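You operate a simulated robot arm through the tools that you are given. There is no shell and no other tool. Be economical: measure what you need, move in short steps, check, and stop when the job is done.

Carry out the task below with a simulated robot arm. There is one attempt and no reset: what you move stays moved.

## Task
Fetch the felt-soled block and set it on top of the blue film with a pull tab.
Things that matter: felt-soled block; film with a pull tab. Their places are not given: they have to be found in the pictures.

Only the result counts: the job must be done as asked and must still hold three seconds after the hand-in. Knocking over, shifting, dropping, spilling or breaking anything else fails it.

## Robot
A 7-joint arm with a two-finger parallel gripper, fixed in place. Base frame: the origin is at the foot of the arm, x ahead of it, y to its left, z up. Units: m, degrees, N and s.
With the tool pointing down near the work surface it reaches from about 0.24 to 0.62 m from the base axis. Its first joint turns from -66.0 to 66.0 degrees. Payload 2.6 kg.
The TCP is the grasp point between the finger pads, 0.03 m short of the fingertips. In the tool frame z runs along the fingers and y along their closing line. Largest opening 0.094 m; finger width 0.028, thickness 0.01; the body of the gripper, 0.05 by 0.096 m, starts 0.055 m behind the TCP.
Orientation is told as [roll, pitch, yaw] about the base's x, y, z axes, in that order, counted from this pose: with the fingers straight down and closing along the base's y, the tool's x points along the base's -x, its y along +y and its z along -z.

## Interface
- The arm moves only by the tool move_arm. Its argument "plan" is one flat list of numbers, 5 for each row, row after row: the shift along the base's x, y, z in m, then the turn about the base's z in degrees, then the gripper command, from -1 (fully open) to 1 (shut), values between in proportion. In form: [tx, ty, tz, yaw, jaw, tx, ty, tz, yaw, jaw, ...]. A call has 1 to 8 rows; each row shifts and turns the commanded pose from where the row before left it. Each row takes 0.2 s and may step no farther than 0.05 m and 8.6 degrees from the row before; otherwise, or with a gripper value out of range, the whole call is refused. A pose out of reach is approached as far as the arm can. The call stops where the force on the tool passes 40 N (or 10 N more than at its start, if that is more) or the arm is blocked; 0.2 s more then pass. The fingers move at their own pace (about 0.072 m/s each) and stop on an object; they squeeze with about 40 N. The grip force told is the motor's: it shows also when the fingers shut on nothing. Time passes only in rows, and 0.2 s behind the last, so rows that do not move let the fingers close. It gives the time, the measured TCP pose, the force on the tool (base axes), the opening and the grip force at its end, in the units of the frame above (readings bear some noise), and new pictures: "pictures" is both (left out), scene, wrist or none.
- Cameras (640 x 400 px; columns grow to the right, rows downward): "scene" is fixed at [0.0231, 0.4228, 0.5636]; the picture's right is [-0.87, -0.49, 0.00], its down [-0.29, 0.52, -0.80] and it looks along [0.39, -0.70, -0.60] (base axes); focal length 310 px, centre (320, 200). "wrist" rides on the gripper at [-0.037, 0, -0.058] in the tool frame; the picture's right is [0.00, -1.00, 0.00], its down [0.97, 0.00, -0.24] and it looks along [0.24, 0.00, 0.97] (tool axes); focal length 218 px, centre (320, 200).
- probe_pixels(camera, pixels): there is no depth. For up to 12 entries [column, row, z] of the newest picture of that camera ("zoom" is the newest enlarged one), the place [x, y] in the base frame at which the ray of that pixel passes the height z, good to about 0.003 m. The clock stands still meanwhile.
- inspect(camera, box): a new picture of the part [left, top, right, bottom] of that camera's present view, enlarged. The clock stands still meanwhile.
- hand_in(): hands the job in; it is judged then, once.

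Work in short steps. Measure before you move; look again where a grasp or a placing could have gone wrong, and mend it. You have 60 turns and 120 pictures in all, those below and enlarged ones among them. Open the gripper and draw the arm clear of the work before you hand the job in, unless the task says otherwise; then end with one line.

The tools are called after ">>>" as a command line: name --argument value ..., lists and objects as JSON in quotes. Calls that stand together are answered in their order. move_arm: Moves the arm, as the interface text tells. Its arguments: {"type":"object","properties":{"plan":{"type":"array","items":{"type":"number"}},"pictures":{"type":"string","enum":["both","scene","wrist","none"]}},"required":["plan"]} The other tools are called the same way: probe_pixels (camera, pixels) gives the place at which the rays of pixels pass given heights; inspect (camera, box) takes an enlarged picture of a part of a camera's view; hand_in () hands the job in.

At the start:

```text
t: 0.0
tcp_pos: [0.4026, 0.0113, 0.2516]
ee_rot: [0.0, 0.0, 0.0]
wrist_force: [0.8, -0.3, 0.7]
opening: 0.0939
finger_force: 0.0
```

scene: 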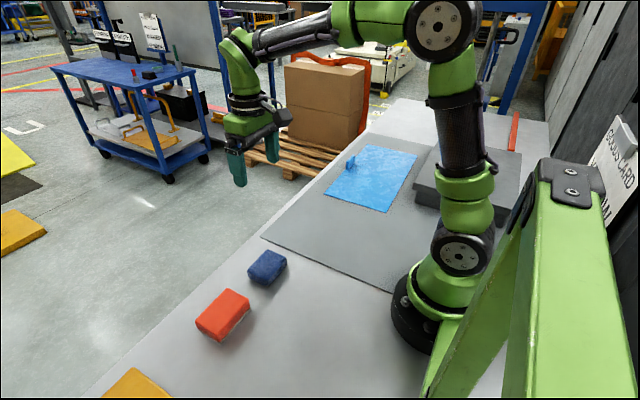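
wrist: 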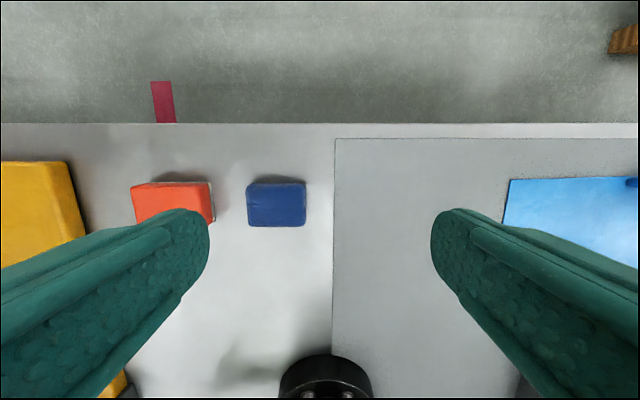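

The scene shows a red-orange block (222,315), a blue block (267,268), a yellow block partly seen (135,385), and a blue film (372,178). I enlarge them to see which has a felt sole and where the tab is.

>>> inspect --camera "scene" --box '[80, 230, 320, 400]'

>>> inspect --camera "wrist" --box '[100, 140, 340, 290]'

>>> inspect --camera "scene" --box '[300, 120, 460, 230]'

```text
2.35 times, centred on (200, 315) of scene
```

zoom: 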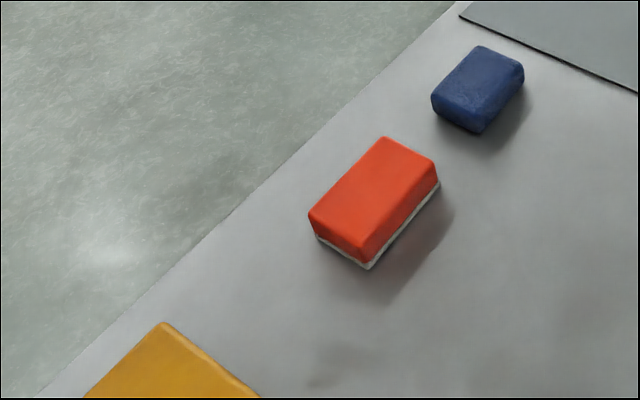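

```text
2.67 times, centred on (220, 215) of wrist
```

zoom: 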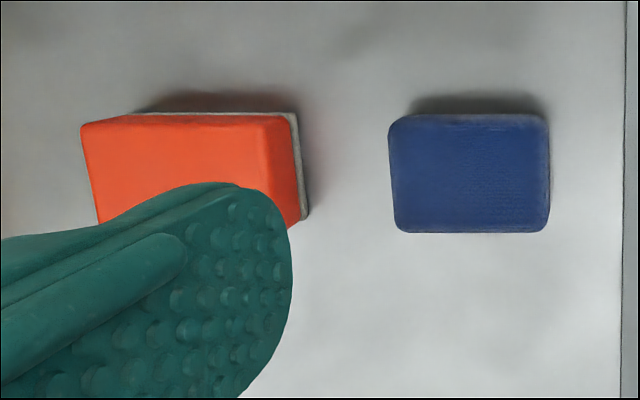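

```text
3.64 times, centred on (380, 175) of scene
```

zoom: 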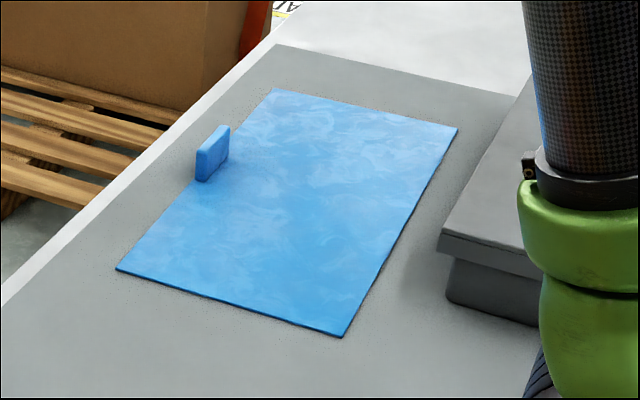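

The red block at (222,315) has a pale felt layer under it, so it is the felt-soled one; the blue block shows none. I measure its top and bottom corners and the film's corners and tab.

>>> probe_pixels --camera "scene" --pixels '[[251, 308.6, 0], [220.9, 343.9, 0], [198.7, 331.2, 0], [227.7, 288.2, 0.04], [249.4, 299.3, 0.04], [217.9, 335.4, 0.04], [195.3, 320.5, 0.04], [249.4, 299.3, 0.03], [217.9, 335.4, 0.03]]'

>>> probe_pixels --camera "zoom" --pixels '[[275, 88, 0.005], [457, 127, 0.005], [342, 337, 0.005], [117, 270, 0.005], [204, 180, 0.005], [222, 160, 0.005], [229, 126, 0.03]]'

>>> probe_pixels --camera "wrist" --pixels '[[131, 187, 0.03], [205, 183, 0.03], [209, 182, 0], [215, 220, 0], [247, 184, 0.03], [305, 184, 0.03], [335, 138, 0], [508, 180, 0], [336, 300, 0]]'

```text
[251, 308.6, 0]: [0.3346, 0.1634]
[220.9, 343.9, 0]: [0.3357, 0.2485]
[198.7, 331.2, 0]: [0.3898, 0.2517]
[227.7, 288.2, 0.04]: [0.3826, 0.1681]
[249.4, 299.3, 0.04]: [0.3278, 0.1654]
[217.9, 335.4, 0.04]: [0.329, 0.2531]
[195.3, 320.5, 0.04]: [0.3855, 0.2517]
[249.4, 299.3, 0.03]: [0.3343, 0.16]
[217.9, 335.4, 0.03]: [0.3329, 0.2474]
```

```text
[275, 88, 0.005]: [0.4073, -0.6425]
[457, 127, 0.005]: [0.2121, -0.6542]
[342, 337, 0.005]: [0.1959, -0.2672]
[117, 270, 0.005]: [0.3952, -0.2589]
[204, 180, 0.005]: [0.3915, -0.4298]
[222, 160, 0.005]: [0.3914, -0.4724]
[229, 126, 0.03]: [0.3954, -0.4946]
```

```text
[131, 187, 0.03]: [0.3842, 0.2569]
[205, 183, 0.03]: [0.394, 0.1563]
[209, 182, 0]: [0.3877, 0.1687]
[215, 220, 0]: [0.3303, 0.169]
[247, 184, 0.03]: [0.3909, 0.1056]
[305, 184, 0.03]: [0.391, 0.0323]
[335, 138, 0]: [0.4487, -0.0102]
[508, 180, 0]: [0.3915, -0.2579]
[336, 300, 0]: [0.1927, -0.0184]
```

The block spans about x 0.333–0.389, y 0.166–0.251, height about 0.035. The film spans x 0.20–0.40, y −0.65…−0.26, with its tab near (0.392,−0.45). I move over the block while turning towards yaw 90 to grip its short side.

>>> move_arm --plan '[-0.005, 0.025, 0, 8.5, -1, -0.005, 0.025, 0, 8.5, -1, -0.005, 0.025, 0, 8.5, -1, -0.005, 0.025, 0, 8.5, -1, -0.005, 0.025, 0, 8.5, -1, -0.005, 0.025, 0, 8.5, -1, -0.005, 0.025, 0, 8.5, -1, -0.006, 0.022, 0, 8.5, -1]' --pictures "none"

>>> move_arm --plan '[0, 0, -0.03, 8.5, -1, 0, 0, -0.03, 8.5, -1, 0, 0, -0.03, 5, -1, 0, 0, 0, 0, -1]'

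```text
t: 1.8
tcp_pos: [0.3613, 0.2088, 0.2504]
ee_rot: [0.0, 0.0, 68.2]
wrist_force: [0.2, -1.2, -0.9]
opening: 0.0944
finger_force: 0.0
```

```text
t: 2.8
tcp_pos: [0.3621, 0.207, 0.1611]
ee_rot: [0.0, 0.0, 90.0]
wrist_force: [0.0, 0.1, 0.3]
opening: 0.0937
finger_force: 0.1
```

scene: 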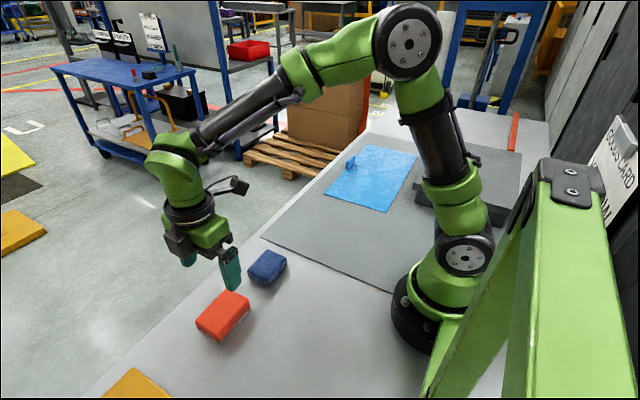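
wrist: 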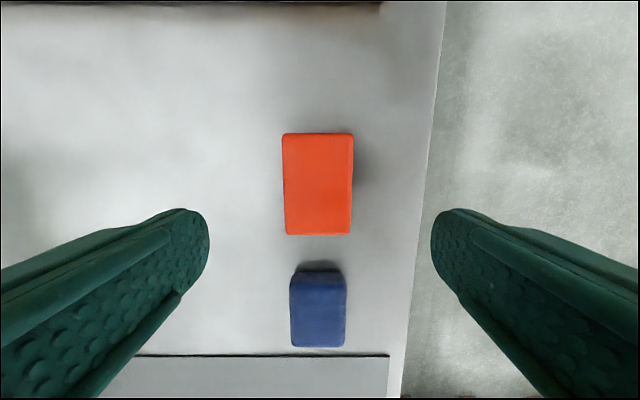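

The block lies at columns 283–353, rows 133–235, square to the fingers and centred. I check its centre with the rays at the block's top.

>>> probe_pixels --camera "wrist" --pixels '[[283, 134, 0.037], [353, 134, 0.037], [286, 234, 0.037], [351, 234, 0.037]]'

```text
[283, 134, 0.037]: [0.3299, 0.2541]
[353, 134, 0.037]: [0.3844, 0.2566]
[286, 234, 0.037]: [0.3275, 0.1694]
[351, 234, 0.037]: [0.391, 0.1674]
```

Centre is about (0.360,0.210), so it is under the grip point. I go down to TCP z ≈ 0.036 and then close.

>>> move_arm --plan '[-0.001, 0.003, -0.04, 0, -1, 0, 0, -0.04, 0, -1, 0, 0, -0.025, 0, -1, 0, 0, -0.02, 0, -1, 0, 0, 0, 0, -1]'

```text
t: 4.0
tcp_pos: [0.361, 0.2093, 0.0361]
ee_rot: [0.1, 0.0, 90.0]
wrist_force: [0.2, -0.7, -0.7]
opening: 0.094
finger_force: 0.0
```

scene: 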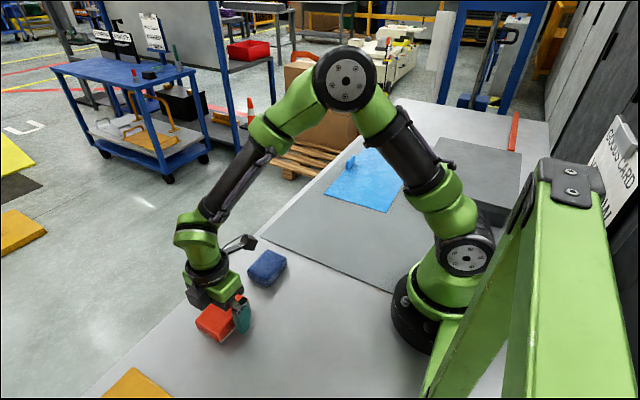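
wrist: 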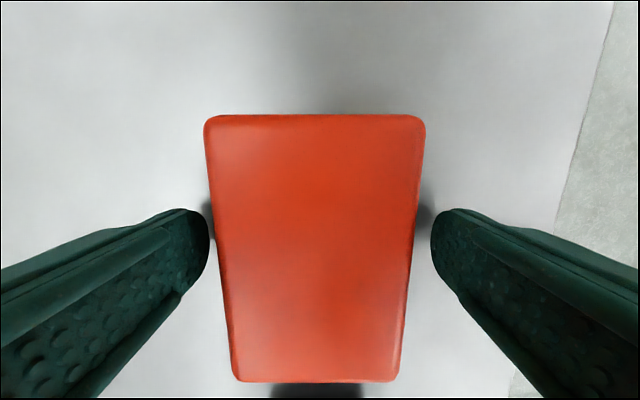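

The block sits between the pads (columns 210–425). I close and wait for the grip.

>>> move_arm --plan '[0, 0, 0, 0, 1, 0, 0, 0, 0, 1, 0, 0, 0, 0, 1, 0, 0, 0, 0, 1]' --pictures "none"

>>> move_arm --plan '[0, 0, 0.01, 0, 1, 0, 0, 0.02, 0, 1, 0, 0, 0.03, 0, 1, 0, 0, 0.03, 0, 1, 0, 0, 0.03, 0, 1, 0, 0, 0, 0, 1]'

```text
t: 5.0
tcp_pos: [0.3611, 0.2097, 0.0359]
ee_rot: [0.0, 0.1, 90.0]
wrist_force: [0.0, 0.4, -0.3]
opening: 0.064
finger_force: 40.4
```

```text
t: 6.4
tcp_pos: [0.3619, 0.2095, 0.1555]
ee_rot: [0.1, 0.0, 90.0]
wrist_force: [-0.4, -0.4, 0.3]
opening: 0.0003
finger_force: 32.9
```

scene: 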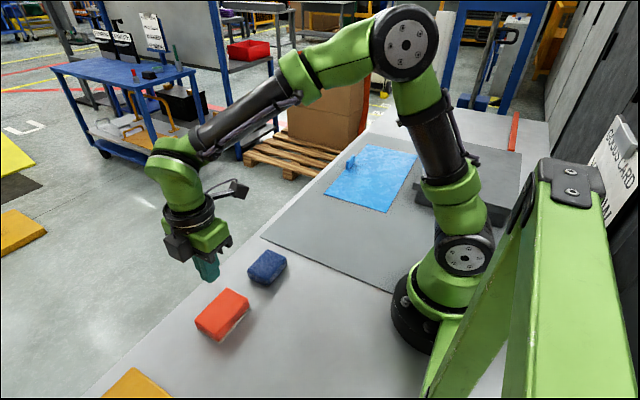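
wrist: 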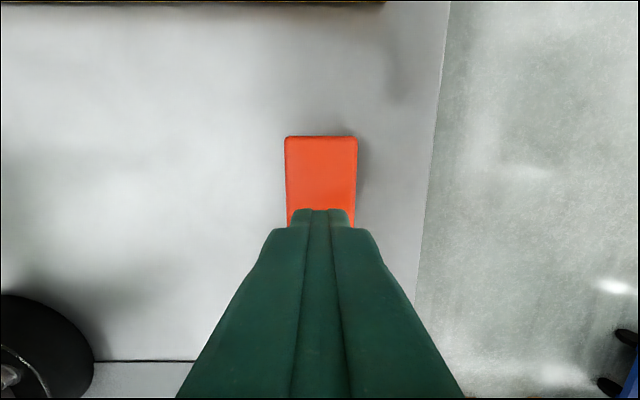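

The fingers shut on nothing (opening 0.0003): the block slipped out and still stands at (222,315). I open, look at its place, and then retry slowly while reading the forces.

>>> move_arm --plan '[0, 0, 0, 0, -1, 0, 0, 0, 0, -1, 0, 0, 0, 0, -1, 0, 0, 0, 0, -1]' --pictures "wrist"

>>> inspect --camera "scene" --box '[180, 280, 260, 350]'

```text
t: 7.4
tcp_pos: [0.3615, 0.21, 0.1557]
ee_rot: [0.0, 0.0, 89.9]
wrist_force: [0.6, -0.1, -0.2]
opening: 0.094
finger_force: 0.0
```

wrist: 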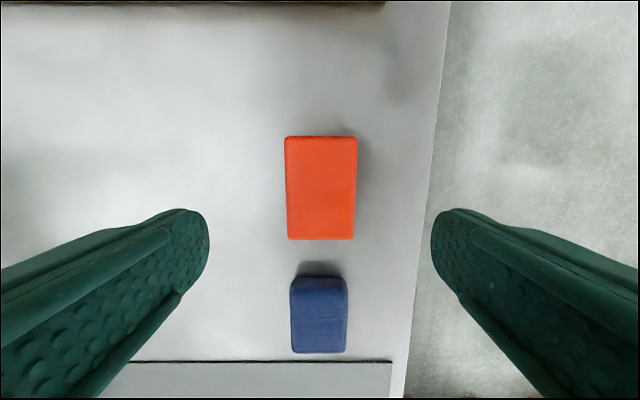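

```text
5.71 times, centred on (220, 315) of scene
```

zoom: 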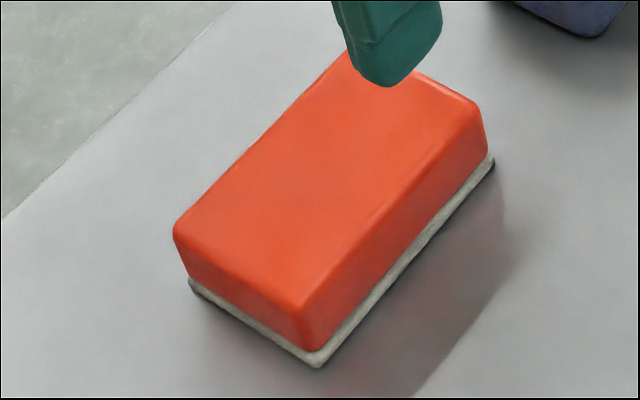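

The block stands unharmed in the same place. I go back down, slightly lower, close, wait, and raise only 1 cm to read the load.

>>> move_arm --plan '[0, 0, -0.04, 0, -1, 0, 0.001, -0.04, 0, -1, 0, 0, -0.025, 0, -1, 0, 0, -0.017, 0, -1, 0, 0, 0, 0, 1, 0, 0, 0, 0, 1, 0, 0, 0, 0, 1, 0, 0, 0, 0, 1]' --pictures "none"

>>> move_arm --plan '[0, 0, 0.003, 0, 1, 0, 0, 0.003, 0, 1]'

```text
t: 9.2
tcp_pos: [0.3616, 0.2113, 0.0342]
ee_rot: [0.0, 0.0, 90.0]
wrist_force: [-0.3, -0.2, -0.2]
opening: 0.0637
finger_force: 40.1
```

```text
t: 9.8
tcp_pos: [0.3602, 0.2118, 0.04]
ee_rot: [0.0, -0.1, 90.0]
wrist_force: [-0.2, 0.0, -1.1]
opening: 0.0638
finger_force: 39.5
```

scene: 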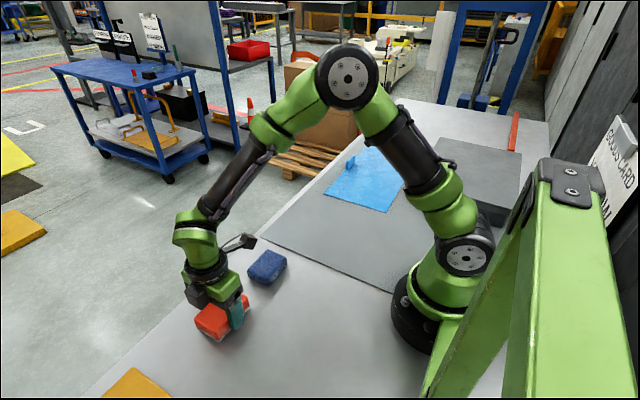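
wrist: 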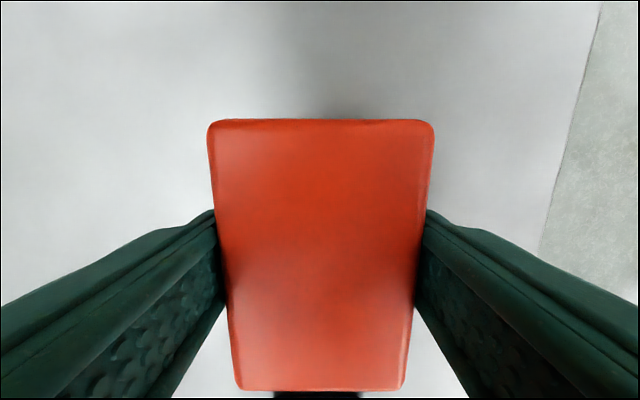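

The block looks the same size between the fingers (columns 208–434), so it may have come up with them. I look closely at its foot for a gap.

>>> inspect --camera "scene" --box '[180, 280, 260, 350]'

```text
5.71 times, centred on (220, 315) of scene
```

zoom: 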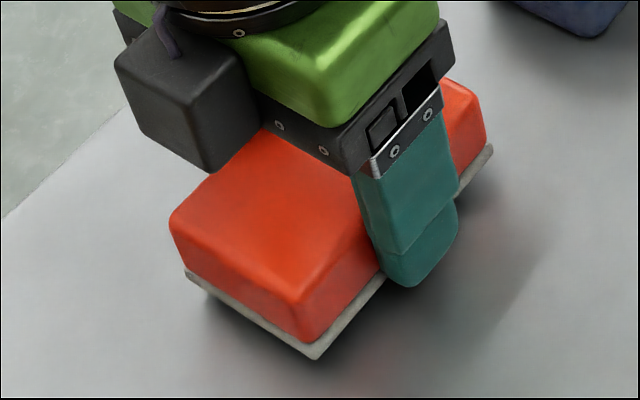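

The felt's corner rose from row 367 to 358 in the enlargement, so the block does lift. I hold still to see whether it creeps down with time.

>>> move_arm --plan '[0, 0, 0, 0, 1, 0, 0, 0, 0, 1, 0, 0, 0, 0, 1, 0, 0, 0, 0, 1, 0, 0, 0, 0, 1]' --pictures "wrist"

>>> inspect --camera "scene" --box '[180, 280, 260, 350]'

```text
t: 11.0
tcp_pos: [0.3609, 0.2112, 0.0403]
ee_rot: [0.1, 0.0, 90.0]
wrist_force: [0.2, -0.1, -1.4]
opening: 0.0636
finger_force: 40.1
```

wrist: 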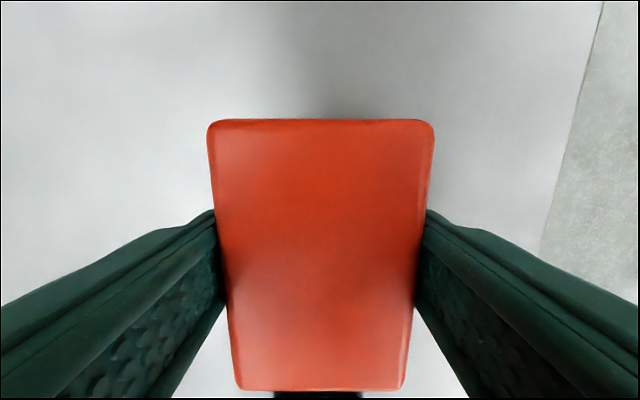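

```text
5.71 times, centred on (220, 315) of scene
```

zoom: 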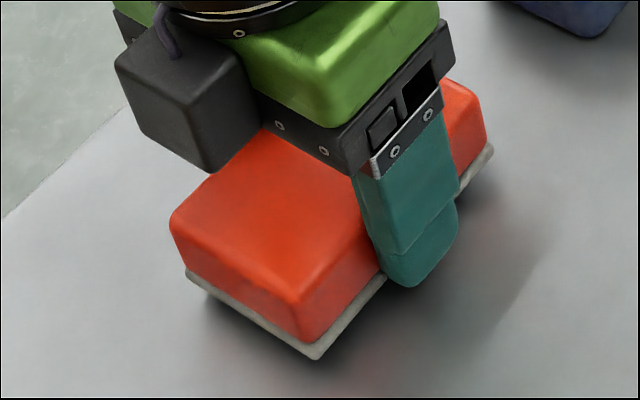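

It holds still with no creep, load about 1.3 N, so the earlier slip came from the fast lift. I lift slowly, 4 mm per row.

>>> move_arm --plan '[0, 0, 0.003, 0, 1, 0, 0, 0.004, 0, 1, 0, 0, 0.004, 0, 1, 0, 0, 0.004, 0, 1, 0, 0, 0.004, 0, 1, 0, 0, 0.003, 0, 1, 0, 0, 0.002, 0, 1, 0, 0, 0, 0, 1]'

```text
t: 12.8
tcp_pos: [0.3614, 0.2112, 0.0637]
ee_rot: [0.0, -0.1, 90.0]
wrist_force: [0.5, -0.3, -1.7]
opening: 0.064
finger_force: 39.9
```

scene: 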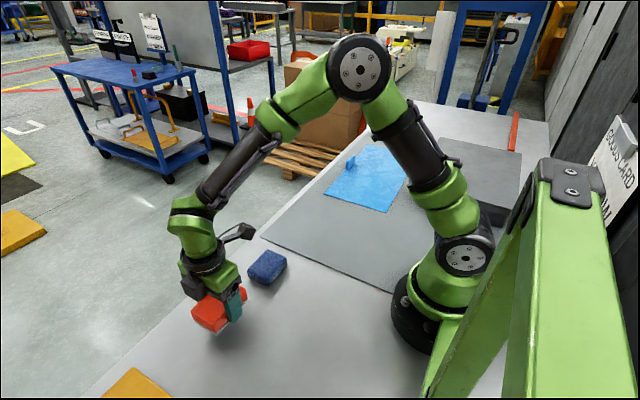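
wrist: 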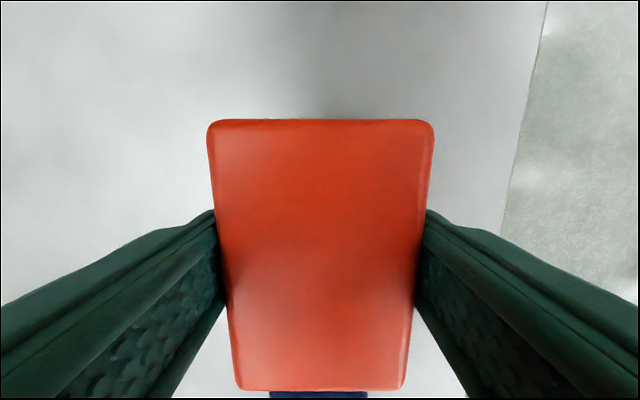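

The grip is unchanged (same picture, opening 0.064). I raise further with a gently growing step to test a faster but safe pace.

>>> move_arm --plan '[0, 0, 0.004, 0, 1, 0, 0, 0.006, 0, 1, 0, 0, 0.008, 0, 1, 0, 0, 0.008, 0, 1, 0, 0, 0.008, 0, 1, 0, 0, 0.006, 0, 1, 0, 0, 0.004, 0, 1, 0, 0, 0.002, 0, 1]' --pictures "wrist"

```text
t: 14.6
tcp_pos: [0.3593, 0.2103, 0.11]
ee_rot: [0.0, 0.1, 89.9]
wrist_force: [-0.9, 0.1, -1.8]
opening: 0.0639
finger_force: 40.0
```

wrist: 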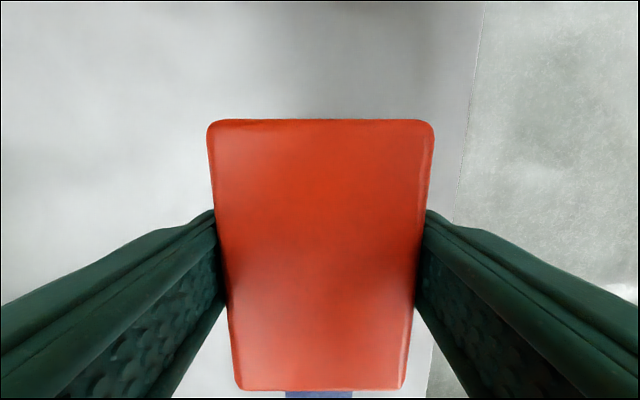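

No slip at 8 mm per row. The block's underside is about 0.076 m high, clear of the blue block, so I travel towards −y at that pace, turning slowly.

>>> move_arm --plan '[0, -0.003, 0, -0.5, 1, 0, -0.005, 0, -1, 1, 0, -0.007, 0, -1.2, 1, 0, -0.008, 0, -1.2, 1, 0, -0.008, 0, -1.2, 1, 0, -0.008, 0, -1.2, 1, 0, -0.008, 0, -1.2, 1, 0, -0.008, 0, -1.2, 1]' --pictures "wrist"

```text
t: 16.4
tcp_pos: [0.3604, 0.1558, 0.1092]
ee_rot: [0.0, 0.0, 81.4]
wrist_force: [1.0, -0.3, -1.2]
opening: 0.0636
finger_force: 39.6
```

wrist: 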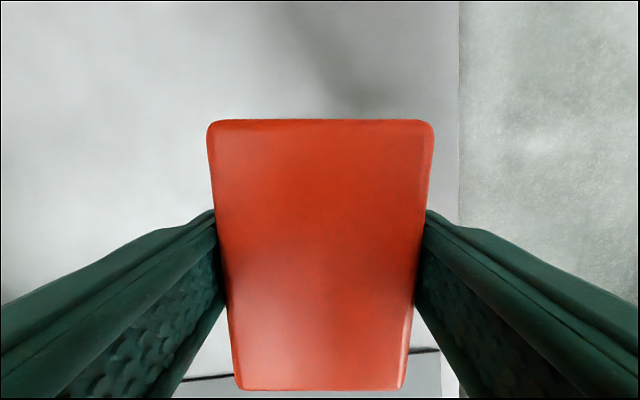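

Still held firmly. I continue with 9 mm rows, watching the opening reading (0.064 means held).

>>> move_arm --plan '[0, -0.005, 0, -1.2, 1, 0, -0.008, 0, -1.2, 1, -0.001, -0.009, 0, -1.2, 1, -0.001, -0.009, 0, -1.2, 1, -0.001, -0.009, 0, -1.2, 1, -0.001, -0.009, 0, -1.2, 1, -0.001, -0.009, 0, -1.2, 1, 0, -0.007, 0, -1.2, 1]' --pictures "none"

>>> move_arm --plan '[0, -0.005, 0, -1.2, 1, 0, -0.008, 0, -1.2, 1, -0.001, -0.009, 0, -1.2, 1, -0.001, -0.009, 0, -1.2, 1, -0.001, -0.009, 0, -1.2, 1, -0.001, -0.009, 0, -1.2, 1, -0.001, -0.009, 0, -1.2, 1, 0, -0.007, 0, -1.2, 1]' --pictures "wrist"

```text
t: 18.2
tcp_pos: [0.3573, 0.0899, 0.1091]
ee_rot: [-0.1, -0.1, 71.7]
wrist_force: [0.1, 0.1, -1.7]
opening: 0.0636
finger_force: 40.2
```

```text
t: 20.0
tcp_pos: [0.3511, 0.0262, 0.1098]
ee_rot: [0.0, 0.0, 62.2]
wrist_force: [-0.1, -0.6, -1.0]
opening: 0.0638
finger_force: 40.1
```

wrist: 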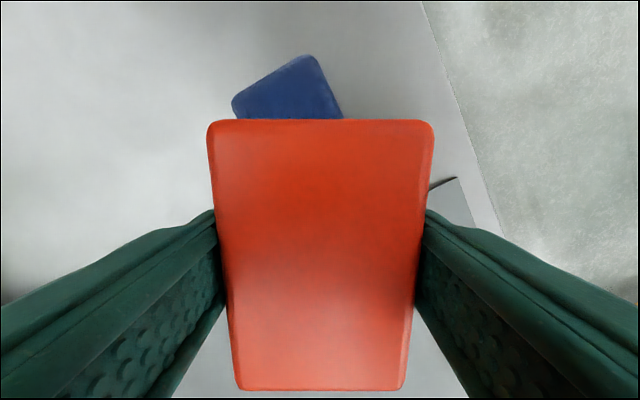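

The block is held as before, now past the blue block. I carry on over the grey mat.

>>> move_arm --plan '[0, -0.005, 0, -1.2, 1, 0, -0.008, 0, -1.2, 1, -0.001, -0.009, 0, -1.2, 1, -0.001, -0.01, 0, -1.2, 1, -0.001, -0.01, 0, -1.2, 1, -0.001, -0.01, 0, -1.2, 1, -0.001, -0.009, 0, -1.2, 1, 0, -0.007, 0, -1.2, 1]' --pictures "none"

>>> move_arm --plan '[0, -0.005, 0, -1.2, 1, 0, -0.008, 0, -1.2, 1, -0.001, -0.009, 0, -1.2, 1, -0.001, -0.01, 0, -1.2, 1, -0.001, -0.01, 0, -1.2, 1, -0.001, -0.01, 0, -1.2, 1, -0.001, -0.009, 0, -1.2, 1, 0, -0.007, 0, -1.2, 1]' --pictures "none"

>>> move_arm --plan '[-0.001, -0.005, 0, -1.2, 1, -0.001, -0.008, 0, -1.2, 1, -0.001, -0.009, 0, -1.2, 1, -0.001, -0.01, 0, -1.2, 1, -0.001, -0.01, 0, -1.2, 1, -0.001, -0.01, 0, -1.2, 1, -0.001, -0.009, 0, -1.2, 1, -0.001, -0.007, 0, -1.2, 1]' --pictures "both"

```text
t: 21.8
tcp_pos: [0.3465, -0.0424, 0.1099]
ee_rot: [0.0, -0.1, 52.6]
wrist_force: [0.6, -0.3, -0.5]
opening: 0.0638
finger_force: 40.0
```

```text
t: 23.6
tcp_pos: [0.3402, -0.1099, 0.1098]
ee_rot: [0.1, 0.0, 43.0]
wrist_force: [-0.5, 0.1, -1.6]
opening: 0.0637
finger_force: 40.4
```

```text
t: 25.4
tcp_pos: [0.3317, -0.179, 0.1098]
ee_rot: [0.1, 0.0, 33.2]
wrist_force: [-1.1, 0.6, -1.0]
opening: 0.0638
finger_force: 40.3
```

scene: 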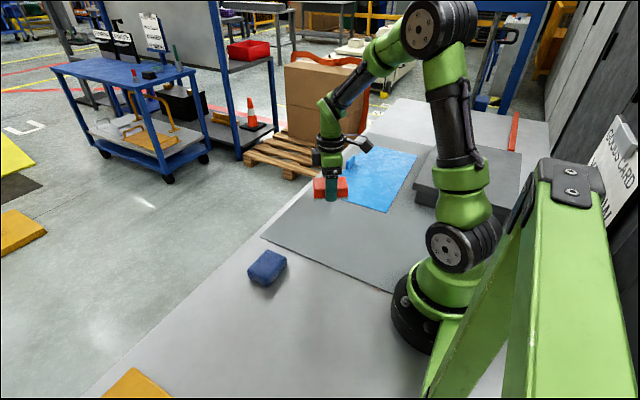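
wrist: 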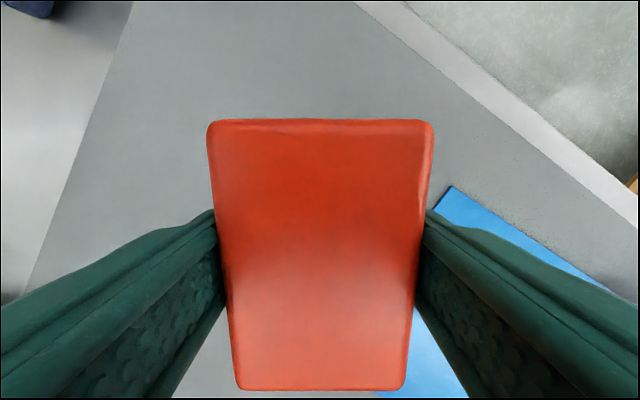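

Held well; block underside (~0.075) clears the tab (~0.03 high), and I keep x away from it. I continue towards (0.287, −0.385).

>>> move_arm --plan '[-0.001, -0.005, 0, -1.2, 1, -0.002, -0.008, 0, -1.2, 1, -0.002, -0.009, 0, -1.4, 1, -0.002, -0.01, 0, -1.4, 1, -0.002, -0.01, 0, -1.4, 1, -0.002, -0.01, 0, -1.4, 1, -0.002, -0.009, 0, -1.4, 1, -0.002, -0.007, 0, -1.4, 1]' --pictures "none"

>>> move_arm --plan '[-0.001, -0.005, 0, -1.2, 1, -0.002, -0.008, 0, -1.2, 1, -0.002, -0.009, 0, -1.4, 1, -0.002, -0.01, 0, -1.4, 1, -0.002, -0.01, 0, -1.4, 1, -0.002, -0.01, 0, -1.4, 1, -0.002, -0.009, 0, -1.4, 1, -0.002, -0.007, 0, -1.4, 1]' --pictures "none"

>>> move_arm --plan '[-0.001, -0.005, 0, -1.2, 1, -0.002, -0.008, 0, -1.2, 1, -0.002, -0.009, 0, -1.4, 1, -0.002, -0.01, 0, -1.4, 1, -0.002, -0.01, 0, -1.4, 1, -0.002, -0.01, 0, -1.4, 1, -0.002, -0.009, 0, -1.4, 1, -0.002, -0.007, 0, -1.4, 1]' --pictures "both"

```text
t: 27.2
tcp_pos: [0.3171, -0.2457, 0.1096]
ee_rot: [0.0, 0.0, 22.5]
wrist_force: [0.2, 0.7, -1.7]
opening: 0.0638
finger_force: 40.2
```

```text
t: 29.0
tcp_pos: [0.3023, -0.314, 0.1087]
ee_rot: [0.0, 0.0, 11.7]
wrist_force: [0.0, -0.6, -1.2]
opening: 0.0638
finger_force: 39.9
```

```text
t: 30.8
tcp_pos: [0.2876, -0.3812, 0.1101]
ee_rot: [0.0, -0.1, 0.9]
wrist_force: [-0.1, 0.4, -0.8]
opening: 0.0637
finger_force: 40.0
```

scene: 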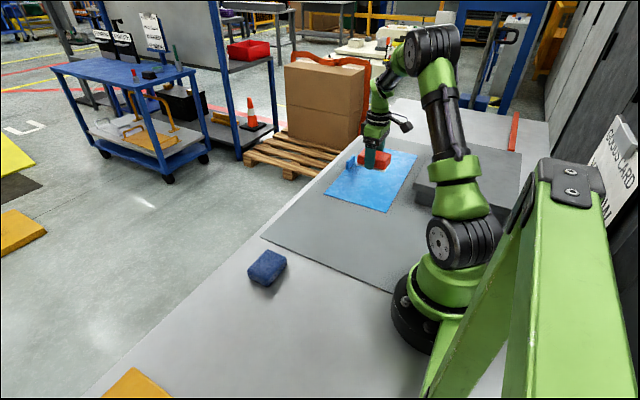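
wrist: 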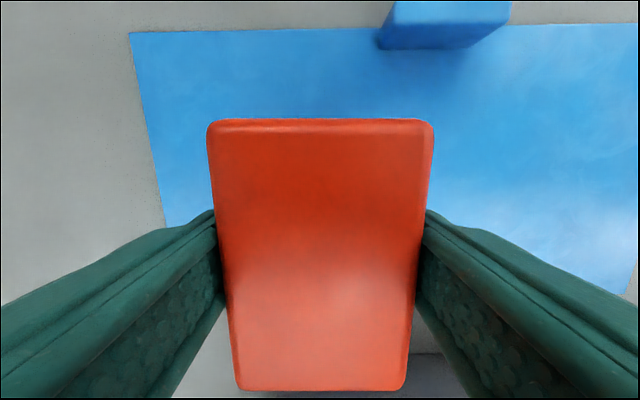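

The block is over the film, with the tab ahead at (440,25) and the film's left edge at columns 130–165. I verify the film's extents relative to the TCP (0.288,−0.381).

>>> probe_pixels --camera "wrist" --pixels '[[130, 33, 0.005], [165, 225, 0.005], [378, 48, 0.005], [625, 293, 0.005], [470, 48, 0.005], [412, 353, 0.005]]'

```text
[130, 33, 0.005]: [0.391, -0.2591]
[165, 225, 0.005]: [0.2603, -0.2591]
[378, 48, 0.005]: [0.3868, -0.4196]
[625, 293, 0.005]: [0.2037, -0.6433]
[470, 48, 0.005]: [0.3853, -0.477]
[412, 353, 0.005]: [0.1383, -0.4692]
```

Film runs x 0.204–0.391, y −0.64…−0.26, tab foot at x≈0.386; the block fits well at (0.294,−0.39). I shift slightly and lower gently to about 2 cm above.

>>> move_arm --plan '[0.002, -0.003, -0.003, 0, 1, 0.002, -0.003, -0.006, 0, 1, 0.002, -0.003, -0.008, 0, 1, 0, 0, -0.008, 0, 1, 0, 0, -0.008, 0, 1, 0, 0, -0.008, 0, 1, 0, 0, -0.006, 0, 1, 0, 0, -0.003, 0, 1]' --pictures "none"

>>> move_arm --plan '[0, 0, -0.003, 0, 1, 0, 0, -0.004, 0, 1, 0, 0, -0.003, 0, 1, 0, 0, -0.002, 0, 1]' --pictures "wrist"

>>> inspect --camera "scene" --box '[320, 120, 440, 220]'

```text
t: 32.6
tcp_pos: [0.2941, -0.3904, 0.0597]
ee_rot: [0.0, -0.1, 0.9]
wrist_force: [0.4, 0.0, -0.1]
opening: 0.0637
finger_force: 40.4
```

```text
t: 33.6
tcp_pos: [0.2937, -0.3905, 0.0473]
ee_rot: [0.0, 0.0, 0.9]
wrist_force: [-0.5, 0.2, -0.9]
opening: 0.0635
finger_force: 39.8
```

wrist: 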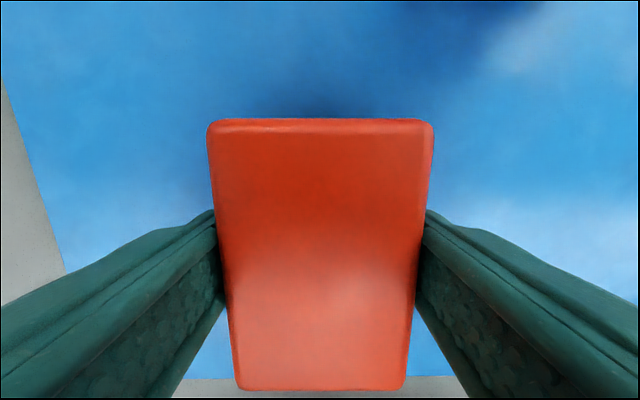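

```text
4.00 times, centred on (380, 170) of scene
```

zoom: 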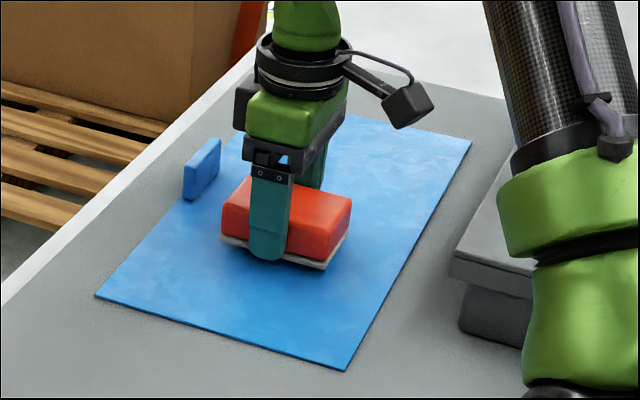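

The block hangs about 1 cm above the film, well inside its edges. I lower in 1.5 mm rows until the force shows contact.

>>> move_arm --plan '[0, 0, -0.002, 0, 1, 0, 0, -0.002, 0, 1, 0, 0, -0.0015, 0, 1, 0, 0, -0.001, 0, 1]' --pictures "none"

>>> move_arm --plan '[0, 0, -0.0015, 0, 1, 0, 0, -0.001, 0, 1]' --pictures "none"

>>> inspect --camera "scene" --box '[360, 160, 420, 200]'

```text
t: 34.6
tcp_pos: [0.2941, -0.3916, 0.0416]
ee_rot: [0.0, 0.2, 0.8]
wrist_force: [-0.5, 0.4, -1.3]
opening: 0.0641
finger_force: 39.8
```

```text
t: 35.2
tcp_pos: [0.2927, -0.3906, 0.0402]
ee_rot: [0.1, -0.1, 0.9]
wrist_force: [-1.7, 2.2, 6.1]
opening: 0.0638
finger_force: 40.1
```

```text
10.00 times, centred on (390, 180) of scene
```

zoom: 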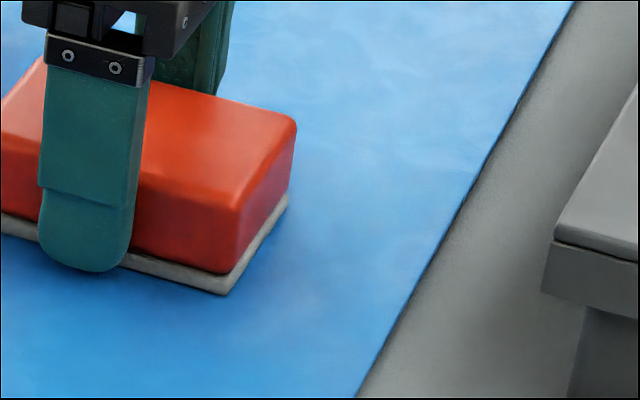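

The upward force of 6 N shows contact with the film. I open the fingers in place.

>>> move_arm --plan '[0, 0, 0, 0, 0.2, 0, 0, 0, 0, 0, 0, 0, 0, 0, -0.5, 0, 0, 0, 0, -1, 0, 0, 0, 0, -1]' --pictures "wrist"

```text
t: 36.4
tcp_pos: [0.2933, -0.3926, 0.0392]
ee_rot: [0.0, 0.0, 0.9]
wrist_force: [-0.7, -1.3, -0.9]
opening: 0.0944
finger_force: 0.1
```

wrist: 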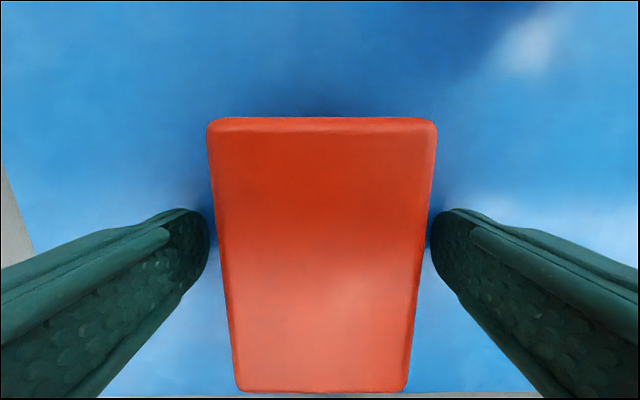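

The fingers stand clear on both sides of the block. I rise straight up and move back clear.

>>> move_arm --plan '[0, 0, 0.01, 0, -1, 0, 0, 0.02, 0, -1, 0, 0, 0.03, 0, -1, 0, 0, 0.04, 0, -1, 0, 0, 0.04, 0, -1, 0, 0.04, 0.03, 0, -1, 0, 0.05, 0, 0, -1, 0, 0.05, 0, 0, -1]' --pictures "none"

>>> move_arm --plan '[0.01, 0.05, 0, 0, -1, 0.01, 0.05, 0, 0, -1, 0.01, 0.05, 0, 0, -1, 0, 0, 0, 0, -1]'

>>> inspect --camera "scene" --box '[320, 120, 440, 220]'

```text
t: 38.2
tcp_pos: [0.2935, -0.2497, 0.209]
ee_rot: [0.0, -0.1, 0.8]
wrist_force: [-0.6, 0.1, -0.6]
opening: 0.094
finger_force: 0.0
```

```text
refused: row 1 steps farther than a row can; nothing moved
```

```text
4.00 times, centred on (380, 170) of scene
```

zoom: 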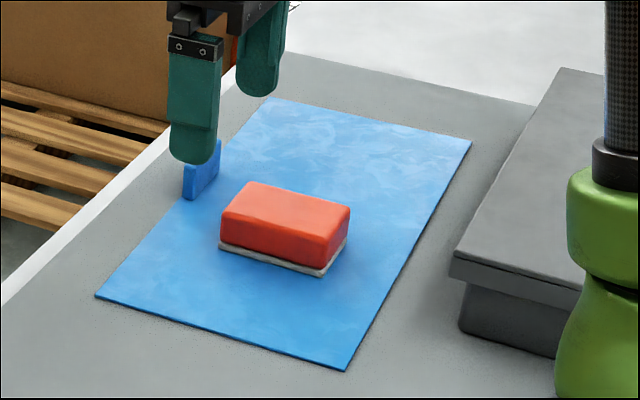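

The block stands flat on the film, felt down. One refused call moved nothing, so I make the last retreat with shorter rows and check the whole scene.

>>> move_arm --plan '[0.005, 0.045, 0, 0, -1, 0.005, 0.045, 0, 0, -1, 0.005, 0.045, 0, 0, -1, 0, 0, 0, 0, -1]' --pictures "scene"

```text
t: 39.2
tcp_pos: [0.309, -0.1145, 0.2084]
ee_rot: [0.0, -0.1, 0.9]
wrist_force: [0.2, 1.1, 0.1]
opening: 0.094
finger_force: 0.2
```

scene: 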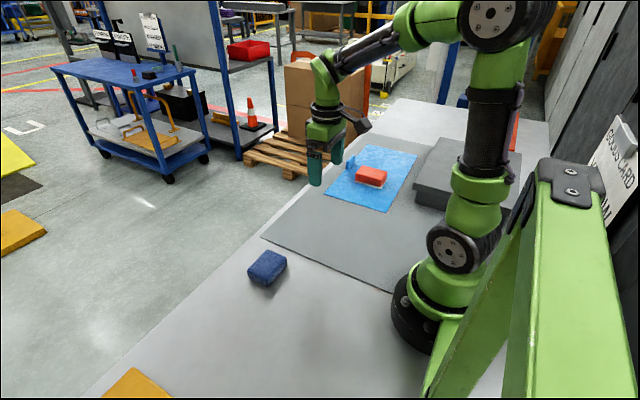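

The block is on the film at (370,177), the blue and yellow blocks are unmoved, and the arm is clear with the gripper open. I hand in.

>>> hand_in

```text
The job is handed in.
```

The felt-soled block (red-orange) now stands felt-down on the blue film, clear of the pull tab; it slipped from the grip once on a fast lift but stayed in place, and nothing else appears to have moved.
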